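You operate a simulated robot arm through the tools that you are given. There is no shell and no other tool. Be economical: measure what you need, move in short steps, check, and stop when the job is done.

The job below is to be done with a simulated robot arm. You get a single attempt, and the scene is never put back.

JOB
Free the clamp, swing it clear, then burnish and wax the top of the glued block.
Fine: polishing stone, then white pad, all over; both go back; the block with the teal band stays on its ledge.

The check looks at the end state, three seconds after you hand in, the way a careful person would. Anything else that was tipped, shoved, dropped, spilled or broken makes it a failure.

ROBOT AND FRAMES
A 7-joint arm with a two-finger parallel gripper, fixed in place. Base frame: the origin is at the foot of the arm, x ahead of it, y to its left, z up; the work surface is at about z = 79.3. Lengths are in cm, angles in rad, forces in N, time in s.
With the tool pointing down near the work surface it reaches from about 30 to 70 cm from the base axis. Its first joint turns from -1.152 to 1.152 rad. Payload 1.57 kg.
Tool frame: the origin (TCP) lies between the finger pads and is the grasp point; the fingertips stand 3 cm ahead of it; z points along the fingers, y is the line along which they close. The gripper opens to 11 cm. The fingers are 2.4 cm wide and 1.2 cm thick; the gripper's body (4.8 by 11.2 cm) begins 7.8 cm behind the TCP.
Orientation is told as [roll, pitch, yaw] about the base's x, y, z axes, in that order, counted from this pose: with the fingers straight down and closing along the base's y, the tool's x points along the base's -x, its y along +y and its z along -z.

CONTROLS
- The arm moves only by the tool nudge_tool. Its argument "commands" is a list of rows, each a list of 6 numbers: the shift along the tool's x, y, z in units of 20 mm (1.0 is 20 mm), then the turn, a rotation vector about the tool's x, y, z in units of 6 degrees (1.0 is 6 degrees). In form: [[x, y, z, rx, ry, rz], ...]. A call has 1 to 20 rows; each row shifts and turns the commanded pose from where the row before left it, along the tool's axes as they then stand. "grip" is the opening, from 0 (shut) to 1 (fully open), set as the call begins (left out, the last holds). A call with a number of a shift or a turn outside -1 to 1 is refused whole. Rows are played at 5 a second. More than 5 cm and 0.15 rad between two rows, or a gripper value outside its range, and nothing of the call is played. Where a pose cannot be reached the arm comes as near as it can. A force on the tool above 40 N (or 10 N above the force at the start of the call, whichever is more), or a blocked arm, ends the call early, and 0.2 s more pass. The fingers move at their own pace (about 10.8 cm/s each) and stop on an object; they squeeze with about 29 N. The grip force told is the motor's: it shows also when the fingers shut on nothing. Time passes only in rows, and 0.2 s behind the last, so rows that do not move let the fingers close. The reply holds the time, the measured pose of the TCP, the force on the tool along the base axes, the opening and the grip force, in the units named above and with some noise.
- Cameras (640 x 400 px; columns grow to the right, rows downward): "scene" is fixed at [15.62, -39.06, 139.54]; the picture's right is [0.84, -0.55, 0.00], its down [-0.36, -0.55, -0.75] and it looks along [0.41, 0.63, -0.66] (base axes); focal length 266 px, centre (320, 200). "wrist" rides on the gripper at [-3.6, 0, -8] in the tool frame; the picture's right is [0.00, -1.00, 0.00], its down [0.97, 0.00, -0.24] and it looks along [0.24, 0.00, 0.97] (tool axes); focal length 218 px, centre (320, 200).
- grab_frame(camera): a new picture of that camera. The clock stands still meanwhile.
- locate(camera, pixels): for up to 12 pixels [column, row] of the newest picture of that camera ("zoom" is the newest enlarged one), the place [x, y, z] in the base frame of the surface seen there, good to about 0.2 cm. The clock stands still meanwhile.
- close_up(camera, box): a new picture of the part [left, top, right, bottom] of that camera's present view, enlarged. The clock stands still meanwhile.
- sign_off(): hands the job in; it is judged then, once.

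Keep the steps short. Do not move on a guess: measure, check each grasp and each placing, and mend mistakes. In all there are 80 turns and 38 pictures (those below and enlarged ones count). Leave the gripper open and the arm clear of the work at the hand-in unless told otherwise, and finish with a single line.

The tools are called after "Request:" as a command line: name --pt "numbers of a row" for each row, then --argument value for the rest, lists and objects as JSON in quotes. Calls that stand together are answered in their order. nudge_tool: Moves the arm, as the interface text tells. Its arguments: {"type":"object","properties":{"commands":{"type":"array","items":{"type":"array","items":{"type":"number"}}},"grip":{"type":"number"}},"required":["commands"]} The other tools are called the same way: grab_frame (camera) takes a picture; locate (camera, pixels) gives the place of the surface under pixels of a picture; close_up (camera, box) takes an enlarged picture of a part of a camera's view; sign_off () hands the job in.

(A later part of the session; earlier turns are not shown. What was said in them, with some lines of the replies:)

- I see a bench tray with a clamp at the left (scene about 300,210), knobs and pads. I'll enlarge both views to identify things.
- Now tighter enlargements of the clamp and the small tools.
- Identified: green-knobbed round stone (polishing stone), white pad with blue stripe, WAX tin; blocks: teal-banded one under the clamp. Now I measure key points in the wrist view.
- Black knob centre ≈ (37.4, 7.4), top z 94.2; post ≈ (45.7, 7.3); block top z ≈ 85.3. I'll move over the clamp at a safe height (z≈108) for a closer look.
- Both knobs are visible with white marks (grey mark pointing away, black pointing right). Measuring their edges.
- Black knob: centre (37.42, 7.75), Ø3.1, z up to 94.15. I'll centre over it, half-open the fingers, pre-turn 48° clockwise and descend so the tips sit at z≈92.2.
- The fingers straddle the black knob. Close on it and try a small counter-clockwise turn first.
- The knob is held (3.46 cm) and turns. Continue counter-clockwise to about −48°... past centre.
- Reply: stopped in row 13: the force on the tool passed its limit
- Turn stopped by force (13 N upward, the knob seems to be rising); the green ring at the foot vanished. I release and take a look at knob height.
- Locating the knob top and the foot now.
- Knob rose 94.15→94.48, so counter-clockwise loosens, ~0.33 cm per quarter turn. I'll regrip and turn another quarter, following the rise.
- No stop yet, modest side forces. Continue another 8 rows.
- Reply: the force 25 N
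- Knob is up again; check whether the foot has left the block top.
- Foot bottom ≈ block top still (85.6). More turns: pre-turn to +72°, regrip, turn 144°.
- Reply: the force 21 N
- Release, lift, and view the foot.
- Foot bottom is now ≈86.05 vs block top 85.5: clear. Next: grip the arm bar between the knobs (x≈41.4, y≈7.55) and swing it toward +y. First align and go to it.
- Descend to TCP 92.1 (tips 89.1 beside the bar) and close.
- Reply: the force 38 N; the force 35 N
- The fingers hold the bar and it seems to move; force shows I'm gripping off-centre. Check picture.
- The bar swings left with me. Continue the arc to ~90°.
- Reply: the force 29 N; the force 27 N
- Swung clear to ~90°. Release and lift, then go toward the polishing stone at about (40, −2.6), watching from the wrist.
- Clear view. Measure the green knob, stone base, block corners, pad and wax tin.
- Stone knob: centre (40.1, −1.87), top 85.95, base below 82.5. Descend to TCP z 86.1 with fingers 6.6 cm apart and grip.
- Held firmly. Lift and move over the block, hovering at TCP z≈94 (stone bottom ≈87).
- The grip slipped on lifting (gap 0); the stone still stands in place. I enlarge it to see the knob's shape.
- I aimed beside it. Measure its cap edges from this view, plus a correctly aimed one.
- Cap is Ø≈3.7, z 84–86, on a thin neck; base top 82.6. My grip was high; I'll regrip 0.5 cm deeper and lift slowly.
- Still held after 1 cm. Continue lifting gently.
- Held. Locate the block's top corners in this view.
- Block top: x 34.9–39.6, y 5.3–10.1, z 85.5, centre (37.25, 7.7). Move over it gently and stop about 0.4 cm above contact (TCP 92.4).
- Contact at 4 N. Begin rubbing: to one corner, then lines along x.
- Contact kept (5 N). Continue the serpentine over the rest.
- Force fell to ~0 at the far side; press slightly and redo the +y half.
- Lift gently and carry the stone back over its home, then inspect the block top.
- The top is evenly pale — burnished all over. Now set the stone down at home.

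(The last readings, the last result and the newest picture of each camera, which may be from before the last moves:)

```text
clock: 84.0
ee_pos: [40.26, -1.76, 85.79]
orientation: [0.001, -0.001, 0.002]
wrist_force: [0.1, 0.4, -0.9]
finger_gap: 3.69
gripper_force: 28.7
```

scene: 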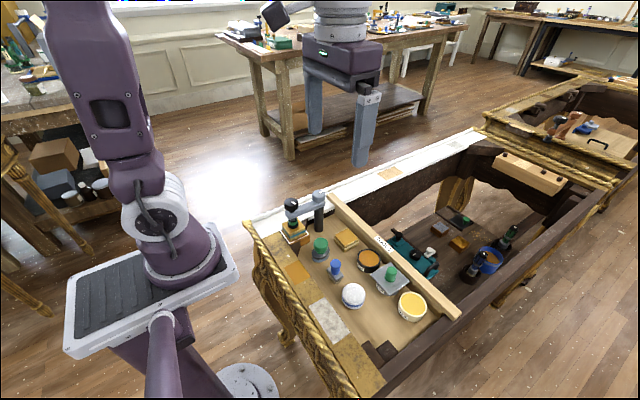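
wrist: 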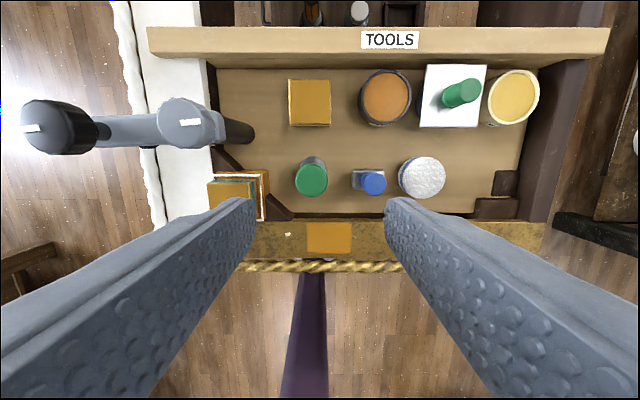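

Not yet in contact; lower a little further.

Request:
nudge_tool --pt "0 0 0.04 0 0 0" --pt "0 0 0.03 0 0 0" --pt "0 0 0 0 0 0"

```text
clock: 84.8
ee_pos: [40.11, -1.9, 85.7]
orientation: [0.0, 0.001, 0.003]
wrist_force: [-1.3, -1.3, 2.2]
finger_gap: 3.67
gripper_force: 29.0
```

Stone touches down. Release, lift, and go over the white pad (≈ 39.9, −15.9).

Request:
nudge_tool --pt "0 0 0 0 0 0" --pt "0 0 0 0 0 0" --pt "0 0 -0.3 0 0 0" --pt "0 0 -0.7 0 0 0" --pt "0 0 -1 0 0 0" --pt "0 0 -1 0 0 0" --pt "0 0 -1 0 0 0" --pt "0 0 -1 0 0 0" --pt "0 0 -1 0 0 0" --pt "0 -1 -1 0 0 0" --pt "0 -1 0 0 0 0" --pt "0 -1 0 0 0 0" --pt "0 -1 0 0 0 0" --pt "0 -1 0 0 0 0" --pt "0 -1 0 0 0 0" --pt "0 -1 0 0 0 0" --grip 0.6

Request:
grab_frame --camera "wrist"

Request:
close_up --camera "scene" --box '[290, 215, 450, 335]'

```text
clock: 88.2
ee_pos: [40.32, -15.98, 99.54]
orientation: [0.001, -0.002, 0.003]
wrist_force: [-0.2, 0.4, 0.2]
finger_gap: 6.61
gripper_force: 0.1
```

```text
12 pictures are left
```

wrist: 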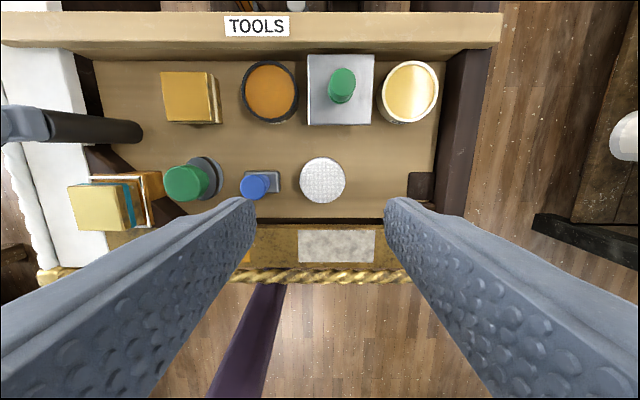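

```text
3.33 times, centred on (370, 275) of scene
```

zoom: 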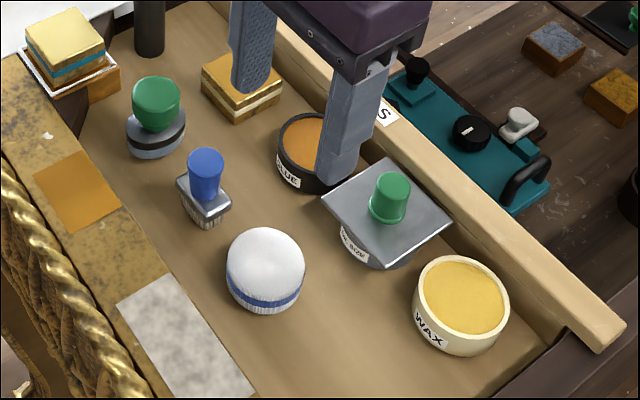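

Stone stands right. Measure pad and wax tin edges.

Request:
locate --camera "wrist" --pixels '[[322, 179], [302, 179], [342, 179], [322, 159], [322, 200], [408, 92], [380, 92], [435, 92], [408, 66], [408, 118], [385, 92], [408, 112]]'

Request:
locate --camera "zoom" --pixels '[[265, 245], [265, 270], [265, 292], [265, 308], [230, 270], [302, 270], [463, 295], [418, 290], [505, 300], [440, 335], [463, 262], [380, 235]]'

```text
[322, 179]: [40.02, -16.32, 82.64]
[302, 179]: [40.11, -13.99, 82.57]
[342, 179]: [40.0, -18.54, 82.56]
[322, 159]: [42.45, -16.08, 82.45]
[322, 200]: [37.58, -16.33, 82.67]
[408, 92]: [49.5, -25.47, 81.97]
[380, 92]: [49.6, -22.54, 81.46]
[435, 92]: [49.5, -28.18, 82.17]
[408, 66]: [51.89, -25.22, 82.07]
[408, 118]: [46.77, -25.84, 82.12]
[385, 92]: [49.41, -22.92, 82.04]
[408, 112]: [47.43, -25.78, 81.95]
```

```text
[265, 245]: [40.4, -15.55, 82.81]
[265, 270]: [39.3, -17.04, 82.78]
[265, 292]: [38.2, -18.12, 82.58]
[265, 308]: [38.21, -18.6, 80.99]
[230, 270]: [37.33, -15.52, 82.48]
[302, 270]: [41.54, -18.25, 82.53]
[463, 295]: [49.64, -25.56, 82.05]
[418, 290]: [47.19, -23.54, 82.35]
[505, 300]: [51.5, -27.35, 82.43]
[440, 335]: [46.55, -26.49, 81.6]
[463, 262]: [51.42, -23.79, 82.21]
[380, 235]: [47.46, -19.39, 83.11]
```

Pad: centre (40.0, −16.25), Ø5, top 82.75. Wax surface centre (49.5, −25.5), z 82.0. The oil-size lid is close in y, so I'll grip with the fingers closing along x. Check rail and lid edges.

Request:
locate --camera "wrist" --pixels '[[400, 40], [400, 52], [373, 90], [340, 85], [340, 58], [455, 92], [340, 123], [270, 179], [283, 179]]'

Request:
nudge_tool --pt "0 0 0 0 0 1" --pt "0 0 0 0 0 1" --pt "0 0 0 0 0 1" --pt "0 0 0 0 0 1" --pt "0 0 0 0 0 1" --pt "0 0 0 0 0 1" --pt "0 0 0 0 0 1" --pt "0 0 0 0 0 1" --pt "0 0 0 0 0 1" --pt "0 0 0 0 0 1" --pt "0 0 0 0 0 1" --pt "0 0 0 0 0 1" --pt "0 0 0 0 0 1" --pt "0 0 0 0 0 1" --pt "0 0 0 0 0 1" --pt "-0.135 -0.15 0 0 0 0" --grip 0.65

```text
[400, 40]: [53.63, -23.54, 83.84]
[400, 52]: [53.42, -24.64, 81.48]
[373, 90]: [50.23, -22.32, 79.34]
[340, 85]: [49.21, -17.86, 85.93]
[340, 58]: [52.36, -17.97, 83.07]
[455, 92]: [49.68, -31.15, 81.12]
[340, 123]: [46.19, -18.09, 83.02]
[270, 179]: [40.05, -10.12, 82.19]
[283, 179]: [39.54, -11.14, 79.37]
```

```text
clock: 91.6
ee_pos: [40.0, -16.11, 99.74]
orientation: [0.002, -0.001, -1.568]
wrist_force: [0.2, -0.6, -0.3]
finger_gap: 7.16
gripper_force: 0.0
```

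Rail front face is x≈53.5, top ≈83.9: clearance is small but fine with a slightly higher grip. Descend onto the pad to TCP 83.75.

Request:
nudge_tool --pt "-0.07 0 0.9 0 0 0" --pt "0 0 1 0 0 0" --pt "0 0 1 0 0 0" --pt "0 0 1 0 0 0" --pt "0 0 1 0 0 0" --pt "0 0 1 0 0 0" --pt "0 0 1 0 0 0" --pt "0 0 0.7 0 0 0" --pt "0 0 0.4 0 0 0"

Request:
nudge_tool --pt "0 0 0 0 0 0" --pt "0 0 0 0 0 0" --pt "0 0 0 0 0 0" --pt "0 0 0 0 0 0" --grip 0

Request:
nudge_tool --pt "0 0 -0.1 0 0 0" --pt "0 0 -0.1 0 0 0" --pt "0 0 -0.1 0 0 0" --pt "0 0 -0.1 0 0 0" --pt "0 0 -0.1 0 0 0"

```text
clock: 93.6
ee_pos: [40.04, -16.23, 83.76]
orientation: [0.0, 0.001, -1.567]
wrist_force: [0.5, 0.2, 1.8]
finger_gap: 7.13
gripper_force: 0.1
```

```text
clock: 94.6
ee_pos: [39.85, -16.28, 83.7]
orientation: [-0.001, -0.001, -1.571]
wrist_force: [-0.1, -0.8, 0.4]
finger_gap: 5.17
gripper_force: 29.2
```

```text
clock: 95.8
ee_pos: [39.95, -16.23, 84.74]
orientation: [0.002, 0.0, -1.57]
wrist_force: [0.0, 0.1, -0.2]
finger_gap: 5.13
gripper_force: 29.0
```

Pad is held (5.15 cm). Lift and carry over the wax tin (49.35, −25.5), with its bottom above everything.

Request:
nudge_tool --pt "0 0 -0.3 0 0 0" --pt "0 0 -0.5 0 0 0" --pt "0 0 -0.6 0 0 0" --pt "0 0 -0.6 0 0 0" --pt "0 0 -0.6 0 0 0" --pt "0 0 -0.6 0 0 0" --pt "0 0 -0.4 0 0 0" --pt "-0.3 0.3 0 0 0 0" --pt "-0.5 0.5 0 0 0 0" --pt "-0.5 0.5 0 0 0 0" --pt "-0.5 0.5 0 0 0 0" --pt "-0.5 0.5 0 0 0 0" --pt "-0.5 0.5 0 0 0 0" --pt "-0.5 0.5 0 0 0 0" --pt "-0.5 0.5 0 0 0 0" --pt "-0.5 0.5 0 0 0 0" --pt "-0.325 0.4 0 0 0 0"

Request:
nudge_tool --pt "0 0 0.5 0 0 0" --pt "0 0 0.5 0 0 0" --pt "0 0 0.5 0 0 0" --pt "0 0 0.5 0 0 0" --pt "0 0 0.3 0 0 0" --pt "0 0 0 0 0 0"

Request:
close_up --camera "scene" --box '[340, 230, 460, 340]'

```text
clock: 99.4
ee_pos: [49.4, -25.59, 92.02]
orientation: [0.001, 0.0, -1.569]
wrist_force: [-0.2, 0.3, -0.1]
finger_gap: 5.14
gripper_force: 29.2
```

```text
clock: 100.8
ee_pos: [49.47, -25.59, 87.27]
orientation: [-0.001, 0.0, -1.569]
wrist_force: [-0.4, 0.3, -0.6]
finger_gap: 5.14
gripper_force: 29.0
```

```text
3.64 times, centred on (400, 285) of scene
```

zoom: 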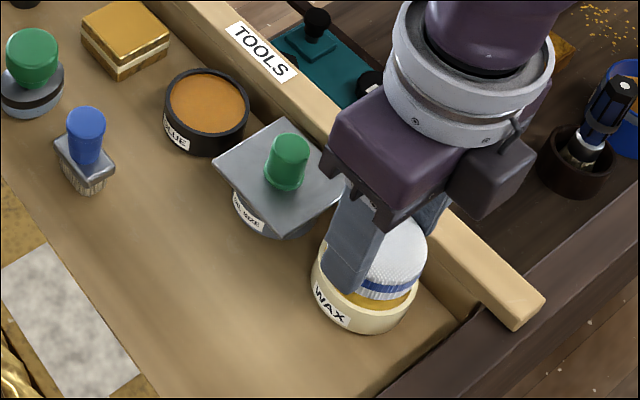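

The pad is centred above the wax. Lower slowly to touch.

Request:
nudge_tool --pt "0 0 0.15 0 0 0" --pt "0 0 0.1 0 0 0" --pt "0 0 0.07 0 0 0" --pt "0 0 0 0 0 0"

Request:
nudge_tool --pt "0 0 0.05 0 0 0" --pt "0 0 0.05 0 0 0" --pt "0 0 0 0 0 0"

```text
clock: 101.8
ee_pos: [49.34, -25.54, 86.65]
orientation: [0.0, -0.001, -1.568]
wrist_force: [0.3, 0.3, 0.5]
finger_gap: 5.17
gripper_force: 28.8
```

```text
clock: 102.6
ee_pos: [49.3, -25.59, 86.49]
orientation: [-0.001, -0.001, -1.571]
wrist_force: [0.4, 0.4, -1.2]
finger_gap: 5.15
gripper_force: 28.8
```

Bottom ≈82.1, no contact yet. Lower slightly more.

Request:
nudge_tool --pt "0 0 0.04 0 0 0" --pt "0 0 0.04 0 0 0" --pt "0 0 0 0 0 0"

```text
clock: 103.4
ee_pos: [49.52, -25.32, 86.32]
orientation: [0.001, 0.001, -1.569]
wrist_force: [-3.7, 3.6, 23.4]
finger_gap: 5.12
gripper_force: 28.9
```

Firm contact with the wax (23 N). Lift off gently and carry the pad high toward the block.

Request:
nudge_tool --pt "0 0 -0.05 0 0 0" --pt "0 0 -0.1 0 0 0" --pt "0 0 -0.2 0 0 0" --pt "0 0 -0.4 0 0 0" --pt "0 0 -0.6 0 0 0" --pt "0 0 -0.7 0 0 0" --pt "0 0 -0.7 0 0 0" --pt "0 0 -0.7 0 0 0" --pt "0 0 -0.4 0 0 0" --pt "0.3 -0.1 0 0 0 0" --pt "0.6 -0.2 0 0 0 0" --pt "0.7 -0.25 0 0 0 0" --pt "0.7 -0.25 0 0 0 0" --pt "0.7 -0.25 0 0 0 0" --pt "0.7 -0.25 0 0 0 0" --pt "0.7 -0.25 0 0 0 0" --pt "0.7 -0.25 0 0 0 0" --pt "0.7 -0.25 0 0 0 0" --pt "0.7 -0.25 0 0 0 0"

Request:
grab_frame --camera "scene"

```text
clock: 107.4
ee_pos: [44.73, -12.46, 94.03]
orientation: [0.001, 0.0, -1.569]
wrist_force: [-0.2, 0.5, -0.7]
finger_gap: 5.13
gripper_force: 28.8
```

```text
9 pictures are left
```

scene: 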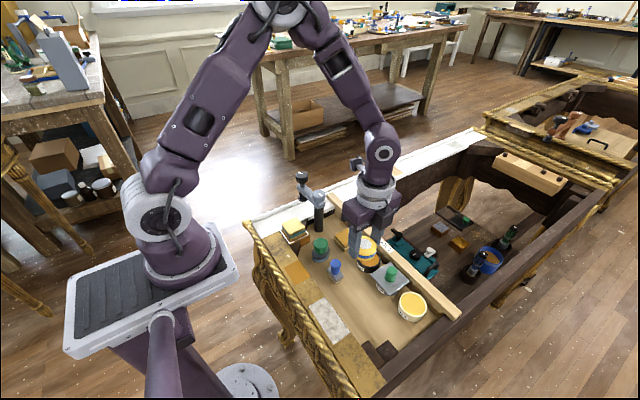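

Tin unmoved, pad now shows yellow at its bottom. Continue to above the block centre.

Request:
nudge_tool --pt "0.4 -0.167 0 0 0 0" --pt "0.7 -0.267 0 0 0 0" --pt "0.75 -0.267 0 0 0 0" --pt "0.75 -0.267 0 0 0 0" --pt "0.75 -0.267 0 0 0 0" --pt "0.75 -0.267 0 0 0 0" --pt "0.75 -0.267 0 0 0 0" --pt "0.75 -0.267 0 0 0 0" --pt "0.75 -0.267 0 0 0 0" --pt "0.75 -0.267 0 0 0 0" --pt "0.75 -0.267 0 0 0 0" --pt "0.75 -0.267 0 0 0 0" --pt "0.75 -0.267 0 0 0 0" --pt "0.5 -0.267 0 0 0 0" --pt "0.23 -0.1 0 0 0 0"

Request:
nudge_tool --pt "0 0 0.5 0 0 0" --pt "0 0 0.5 0 0 0" --pt "0 0 0.5 0 0 0" --pt "0 0 0.3 0 0 0" --pt "0 0 0.1 0 0 0" --pt "0 0 0 0 0 0"

Request:
nudge_tool --pt "0 0 0.05 0 0 0" --pt "0 0 0.05 0 0 0" --pt "0 0 0 0 0 0"

```text
clock: 110.6
ee_pos: [37.26, 7.61, 94.02]
orientation: [0.0, 0.0, -1.568]
wrist_force: [-0.8, -0.8, -0.1]
finger_gap: 5.14
gripper_force: 28.8
```

```text
clock: 112.0
ee_pos: [37.18, 7.64, 90.28]
orientation: [0.002, 0.0, -1.57]
wrist_force: [-0.4, -0.1, 0.0]
finger_gap: 5.14
gripper_force: 29.5
```

```text
clock: 112.8
ee_pos: [37.26, 7.7, 90.06]
orientation: [0.001, -0.001, -1.569]
wrist_force: [0.0, 0.2, -0.1]
finger_gap: 5.11
gripper_force: 29.4
```

Not touching yet; lower in tiny steps.

Request:
nudge_tool --pt "0 0 0.04 0 0 0" --pt "0 0 0.03 0 0 0" --pt "0 0 0 0 0 0"

```text
clock: 113.6
ee_pos: [37.3, 7.61, 89.96]
orientation: [-0.001, -0.001, -1.568]
wrist_force: [-1.2, 0.5, 0.1]
finger_gap: 5.14
gripper_force: 29.1
```

Request:
nudge_tool --pt "0 0 0.03 0 0 0" --pt "0 0 0.03 0 0 0" --pt "0 0 0 0 0 0"

```text
clock: 114.4
ee_pos: [37.29, 7.64, 89.77]
orientation: [0.002, 0.002, -1.569]
wrist_force: [-0.1, 0.2, 6.3]
finger_gap: 5.13
gripper_force: 29.0
```

Contact at 6 N. Rub the pad over the whole top.

Request:
nudge_tool --pt "-0.325 -0.325 0 0 0 0" --pt "-0.325 -0.325 0 0 0 0" --pt "0.325 0 0 0 0 0" --pt "0.325 0 0 0 0 0" --pt "0.325 0 0 0 0 0" --pt "0.325 0 0 0 0 0" --pt "0 0.325 0 0 0 0" --pt "-0.325 0 0 0 0 0" --pt "-0.325 0 0 0 0 0" --pt "-0.325 0 0 0 0 0" --pt "-0.325 0 0 0 0 0" --pt "0 0.325 0 0 0 0"

```text
clock: 117.0
ee_pos: [37.28, 6.41, 89.7]
orientation: [-0.002, -0.002, -1.567]
wrist_force: [-3.1, 0.5, 7.1]
finger_gap: 5.15
gripper_force: 29.3
```

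Contact steady (7 N). Finish the other half.

Request:
nudge_tool --pt "0.325 0 0 0 0 0" --pt "0.325 0 0 0 0 0" --pt "0.325 0 0 0 0 0" --pt "0.325 0 0 0 0 0" --pt "0 0.325 0 0 0 0" --pt "-0.325 0 0 0 0 0" --pt "-0.325 0 0 0 0 0" --pt "-0.325 0 0 0 0 0" --pt "-0.325 0 0 0 0 0" --pt "0 0.325 0 0 0 0" --pt "0.325 0 0 0 0 0" --pt "0.325 0 0 0 0 0" --pt "0.325 0 0 0 0 0" --pt "0.325 0 0 0 0 0"

Request:
nudge_tool --pt "0 -0.325 0.01 0 0 0" --pt "0 -0.325 0 0 0 0" --pt "0 -0.325 0 0 0 0" --pt "0 -0.325 0 0 0 0" --pt "-0.4 0 0 0 0 0" --pt "0 0.325 0 0 0 0" --pt "0 0.325 0 0 0 0" --pt "0 0.325 0 0 0 0" --pt "0 0.325 0 0 0 0" --pt "-0.45 0 0 0 0 0" --pt "0 -0.325 0 0 0 0" --pt "0 -0.325 0 0 0 0" --pt "0 -0.325 0 0 0 0" --pt "0 -0.325 0 0 0 0" --pt "-0.45 0 0 0 0 0" --pt "0 0.325 0 0 0 0" --pt "0 0.325 0 0 0 0" --pt "0 0.325 0 0 0 0" --pt "0 0.325 0 0 0 0"

```text
clock: 120.0
ee_pos: [38.53, 8.92, 89.77]
orientation: [0.001, 0.0, -1.569]
wrist_force: [0.5, -0.6, 1.9]
finger_gap: 5.1
gripper_force: 28.9
```

```text
clock: 124.0
ee_pos: [38.6, 6.29, 89.79]
orientation: [-0.001, 0.0, -1.566]
wrist_force: [0.2, 0.1, -0.3]
finger_gap: 5.14
gripper_force: 28.9
```

Lift and move off toward the pad's home, then inspect the top.

Request:
nudge_tool --pt "0 0 -0.2 0 0 0" --pt "0 0 -0.5 0 0 0" --pt "0 0 -0.7 0 0 0" --pt "0 0 -0.7 0 0 0" --pt "-0.4 0.04 0 0 0 0" --pt "-0.7 0.05 0 0 0 0" --pt "-0.75 0.05 0 0 0 0" --pt "-0.75 0.05 0 0 0 0" --pt "-0.75 0.05 0 0 0 0" --pt "-0.75 0.05 0 0 0 0" --pt "-0.75 0.05 0 0 0 0" --pt "-0.75 0.05 0 0 0 0" --pt "-0.75 0.05 0 0 0 0" --pt "-0.75 0.05 0 0 0 0" --pt "-0.75 0.05 0 0 0 0" --pt "-0.75 0.05 0 0 0 0" --pt "-0.75 0.05 0 0 0 0" --pt "-0.75 0.05 0 0 0 0" --pt "-0.7 0.03 0 0 0 0" --pt "-0.5 0 0 0 0 0"

Request:
close_up --camera "scene" --box '[276, 200, 346, 270]'

```text
clock: 128.2
ee_pos: [40.05, -16.34, 93.99]
orientation: [-0.001, -0.002, -1.567]
wrist_force: [0.7, -0.1, -1.1]
finger_gap: 5.15
gripper_force: 29.3
```

```text
5.71 times, centred on (311, 235) of scene
```

zoom: 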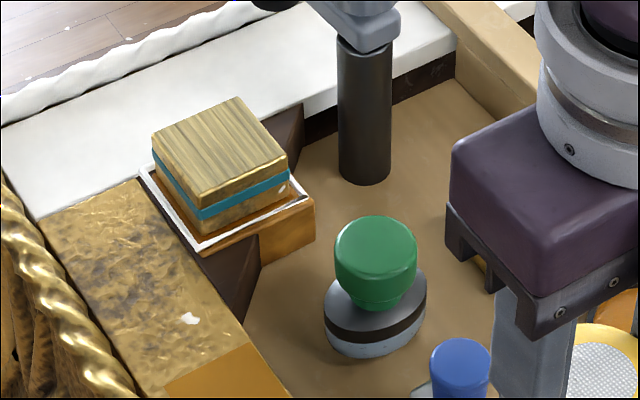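

Top now shows a uniform waxed grain, block seated. Set the pad down at home (40.0, −16.25).

Request:
nudge_tool --pt "0.03 -0.03 0.4 0 0 0" --pt "0 0 0.7 0 0 0" --pt "0 0 0.7 0 0 0" --pt "0 0 0.7 0 0 0" --pt "0 0 0.7 0 0 0" --pt "0 0 0.7 0 0 0" --pt "0 0 0.6 0 0 0" --pt "0 0 0.35 0 0 0" --pt "0 0 0.1 0 0 0"

Request:
nudge_tool --pt "0 0 0.07 0 0 0" --pt "0 0 0.05 0 0 0" --pt "0 0 0.03 0 0 0" --pt "0 0 0 0 0 0"

```text
clock: 130.2
ee_pos: [40.04, -16.2, 83.99]
orientation: [0.001, 0.002, -1.57]
wrist_force: [-0.4, -0.7, -0.1]
finger_gap: 5.12
gripper_force: 29.1
```

```text
clock: 131.2
ee_pos: [40.13, -16.28, 83.59]
orientation: [-0.001, -0.001, -1.57]
wrist_force: [-0.5, -1.6, -0.4]
finger_gap: 5.16
gripper_force: 29.3
```

Request:
nudge_tool --pt "0 0 0.03 0 0 0" --pt "0 0 0.03 0 0 0" --pt "0 0 0 0 0 0"

```text
clock: 132.0
ee_pos: [40.02, -16.13, 83.54]
orientation: [0.0, 0.0, -1.569]
wrist_force: [1.2, 0.6, 4.6]
finger_gap: 5.14
gripper_force: 29.0
```

Touching (4.6 N). Release, lift straight up, and look.

Request:
nudge_tool --pt "0 0 0 0 0 0" --pt "0 0 0 0 0 0" --pt "0 0 -0.3 0 0 0" --pt "0 0 -0.7 0 0 0" --pt "0 0 -1 0 0 0" --pt "0 0 -1 0 0 0" --pt "0 0 -1 0 0 0" --pt "0 0 -1 0 0 0" --pt "0 0 -1 0 0 0" --pt "0 0 -1 0 0 0" --pt "0 0 -1 0 0 0" --pt "0 0 -1 0 0 0" --pt "0 0 -1 0 0 0" --pt "0 0 -1 0 0 0" --grip 0.65

Request:
close_up --camera "scene" --box '[270, 180, 450, 330]'

Request:
grab_frame --camera "wrist"

```text
clock: 135.0
ee_pos: [39.92, -16.29, 105.6]
orientation: [-0.001, 0.0, -1.569]
wrist_force: [0.0, -0.8, -0.6]
finger_gap: 7.16
gripper_force: 0.1
```

```text
2.67 times, centred on (360, 255) of scene
```

zoom: 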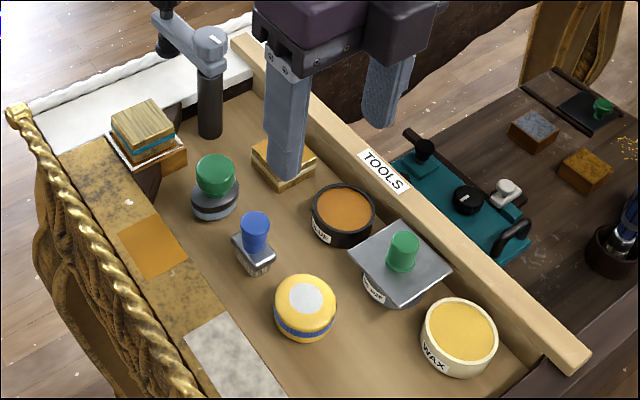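

```text
6 pictures are left
```

wrist: 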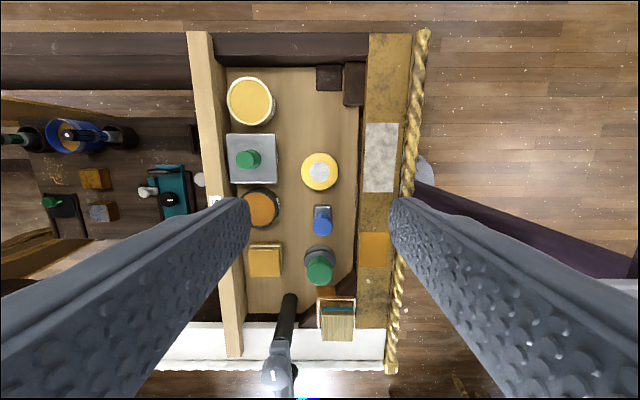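

Everything is back in place. One last close check of the block's top and the stone.

Request:
close_up --camera "scene" --box '[285, 210, 335, 260]'

Request:
nudge_tool --pt "0 0 -1 0 0 0" --pt "0 0 -1 0 0 0" --pt "0 0 -1 0 0 0" --pt "0 0 -1 0 0 0" --grip 1

```text
8.00 times, centred on (310, 235) of scene
```

zoom: 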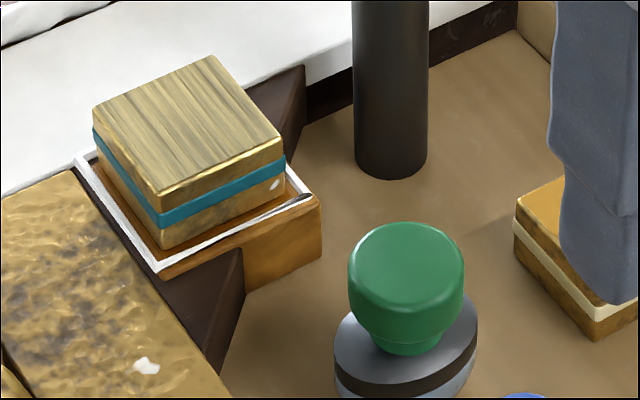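

```text
clock: 136.0
ee_pos: [40.09, -16.15, 113.65]
orientation: [0.0, 0.0, -1.569]
wrist_force: [0.1, 0.5, 0.5]
finger_gap: 10.99
gripper_force: 0.2
```

The top is evenly burnished and waxed, the clamp is swung clear, the tools are home, and the gripper is open and clear. Handing in.

Request:
sign_off

```text
The job is handed in.
```

The clamp is freed and swung clear, the teal-banded block's top is burnished and waxed all over on its ledge, and the stone and pad (now coloured with wax) are back in place.
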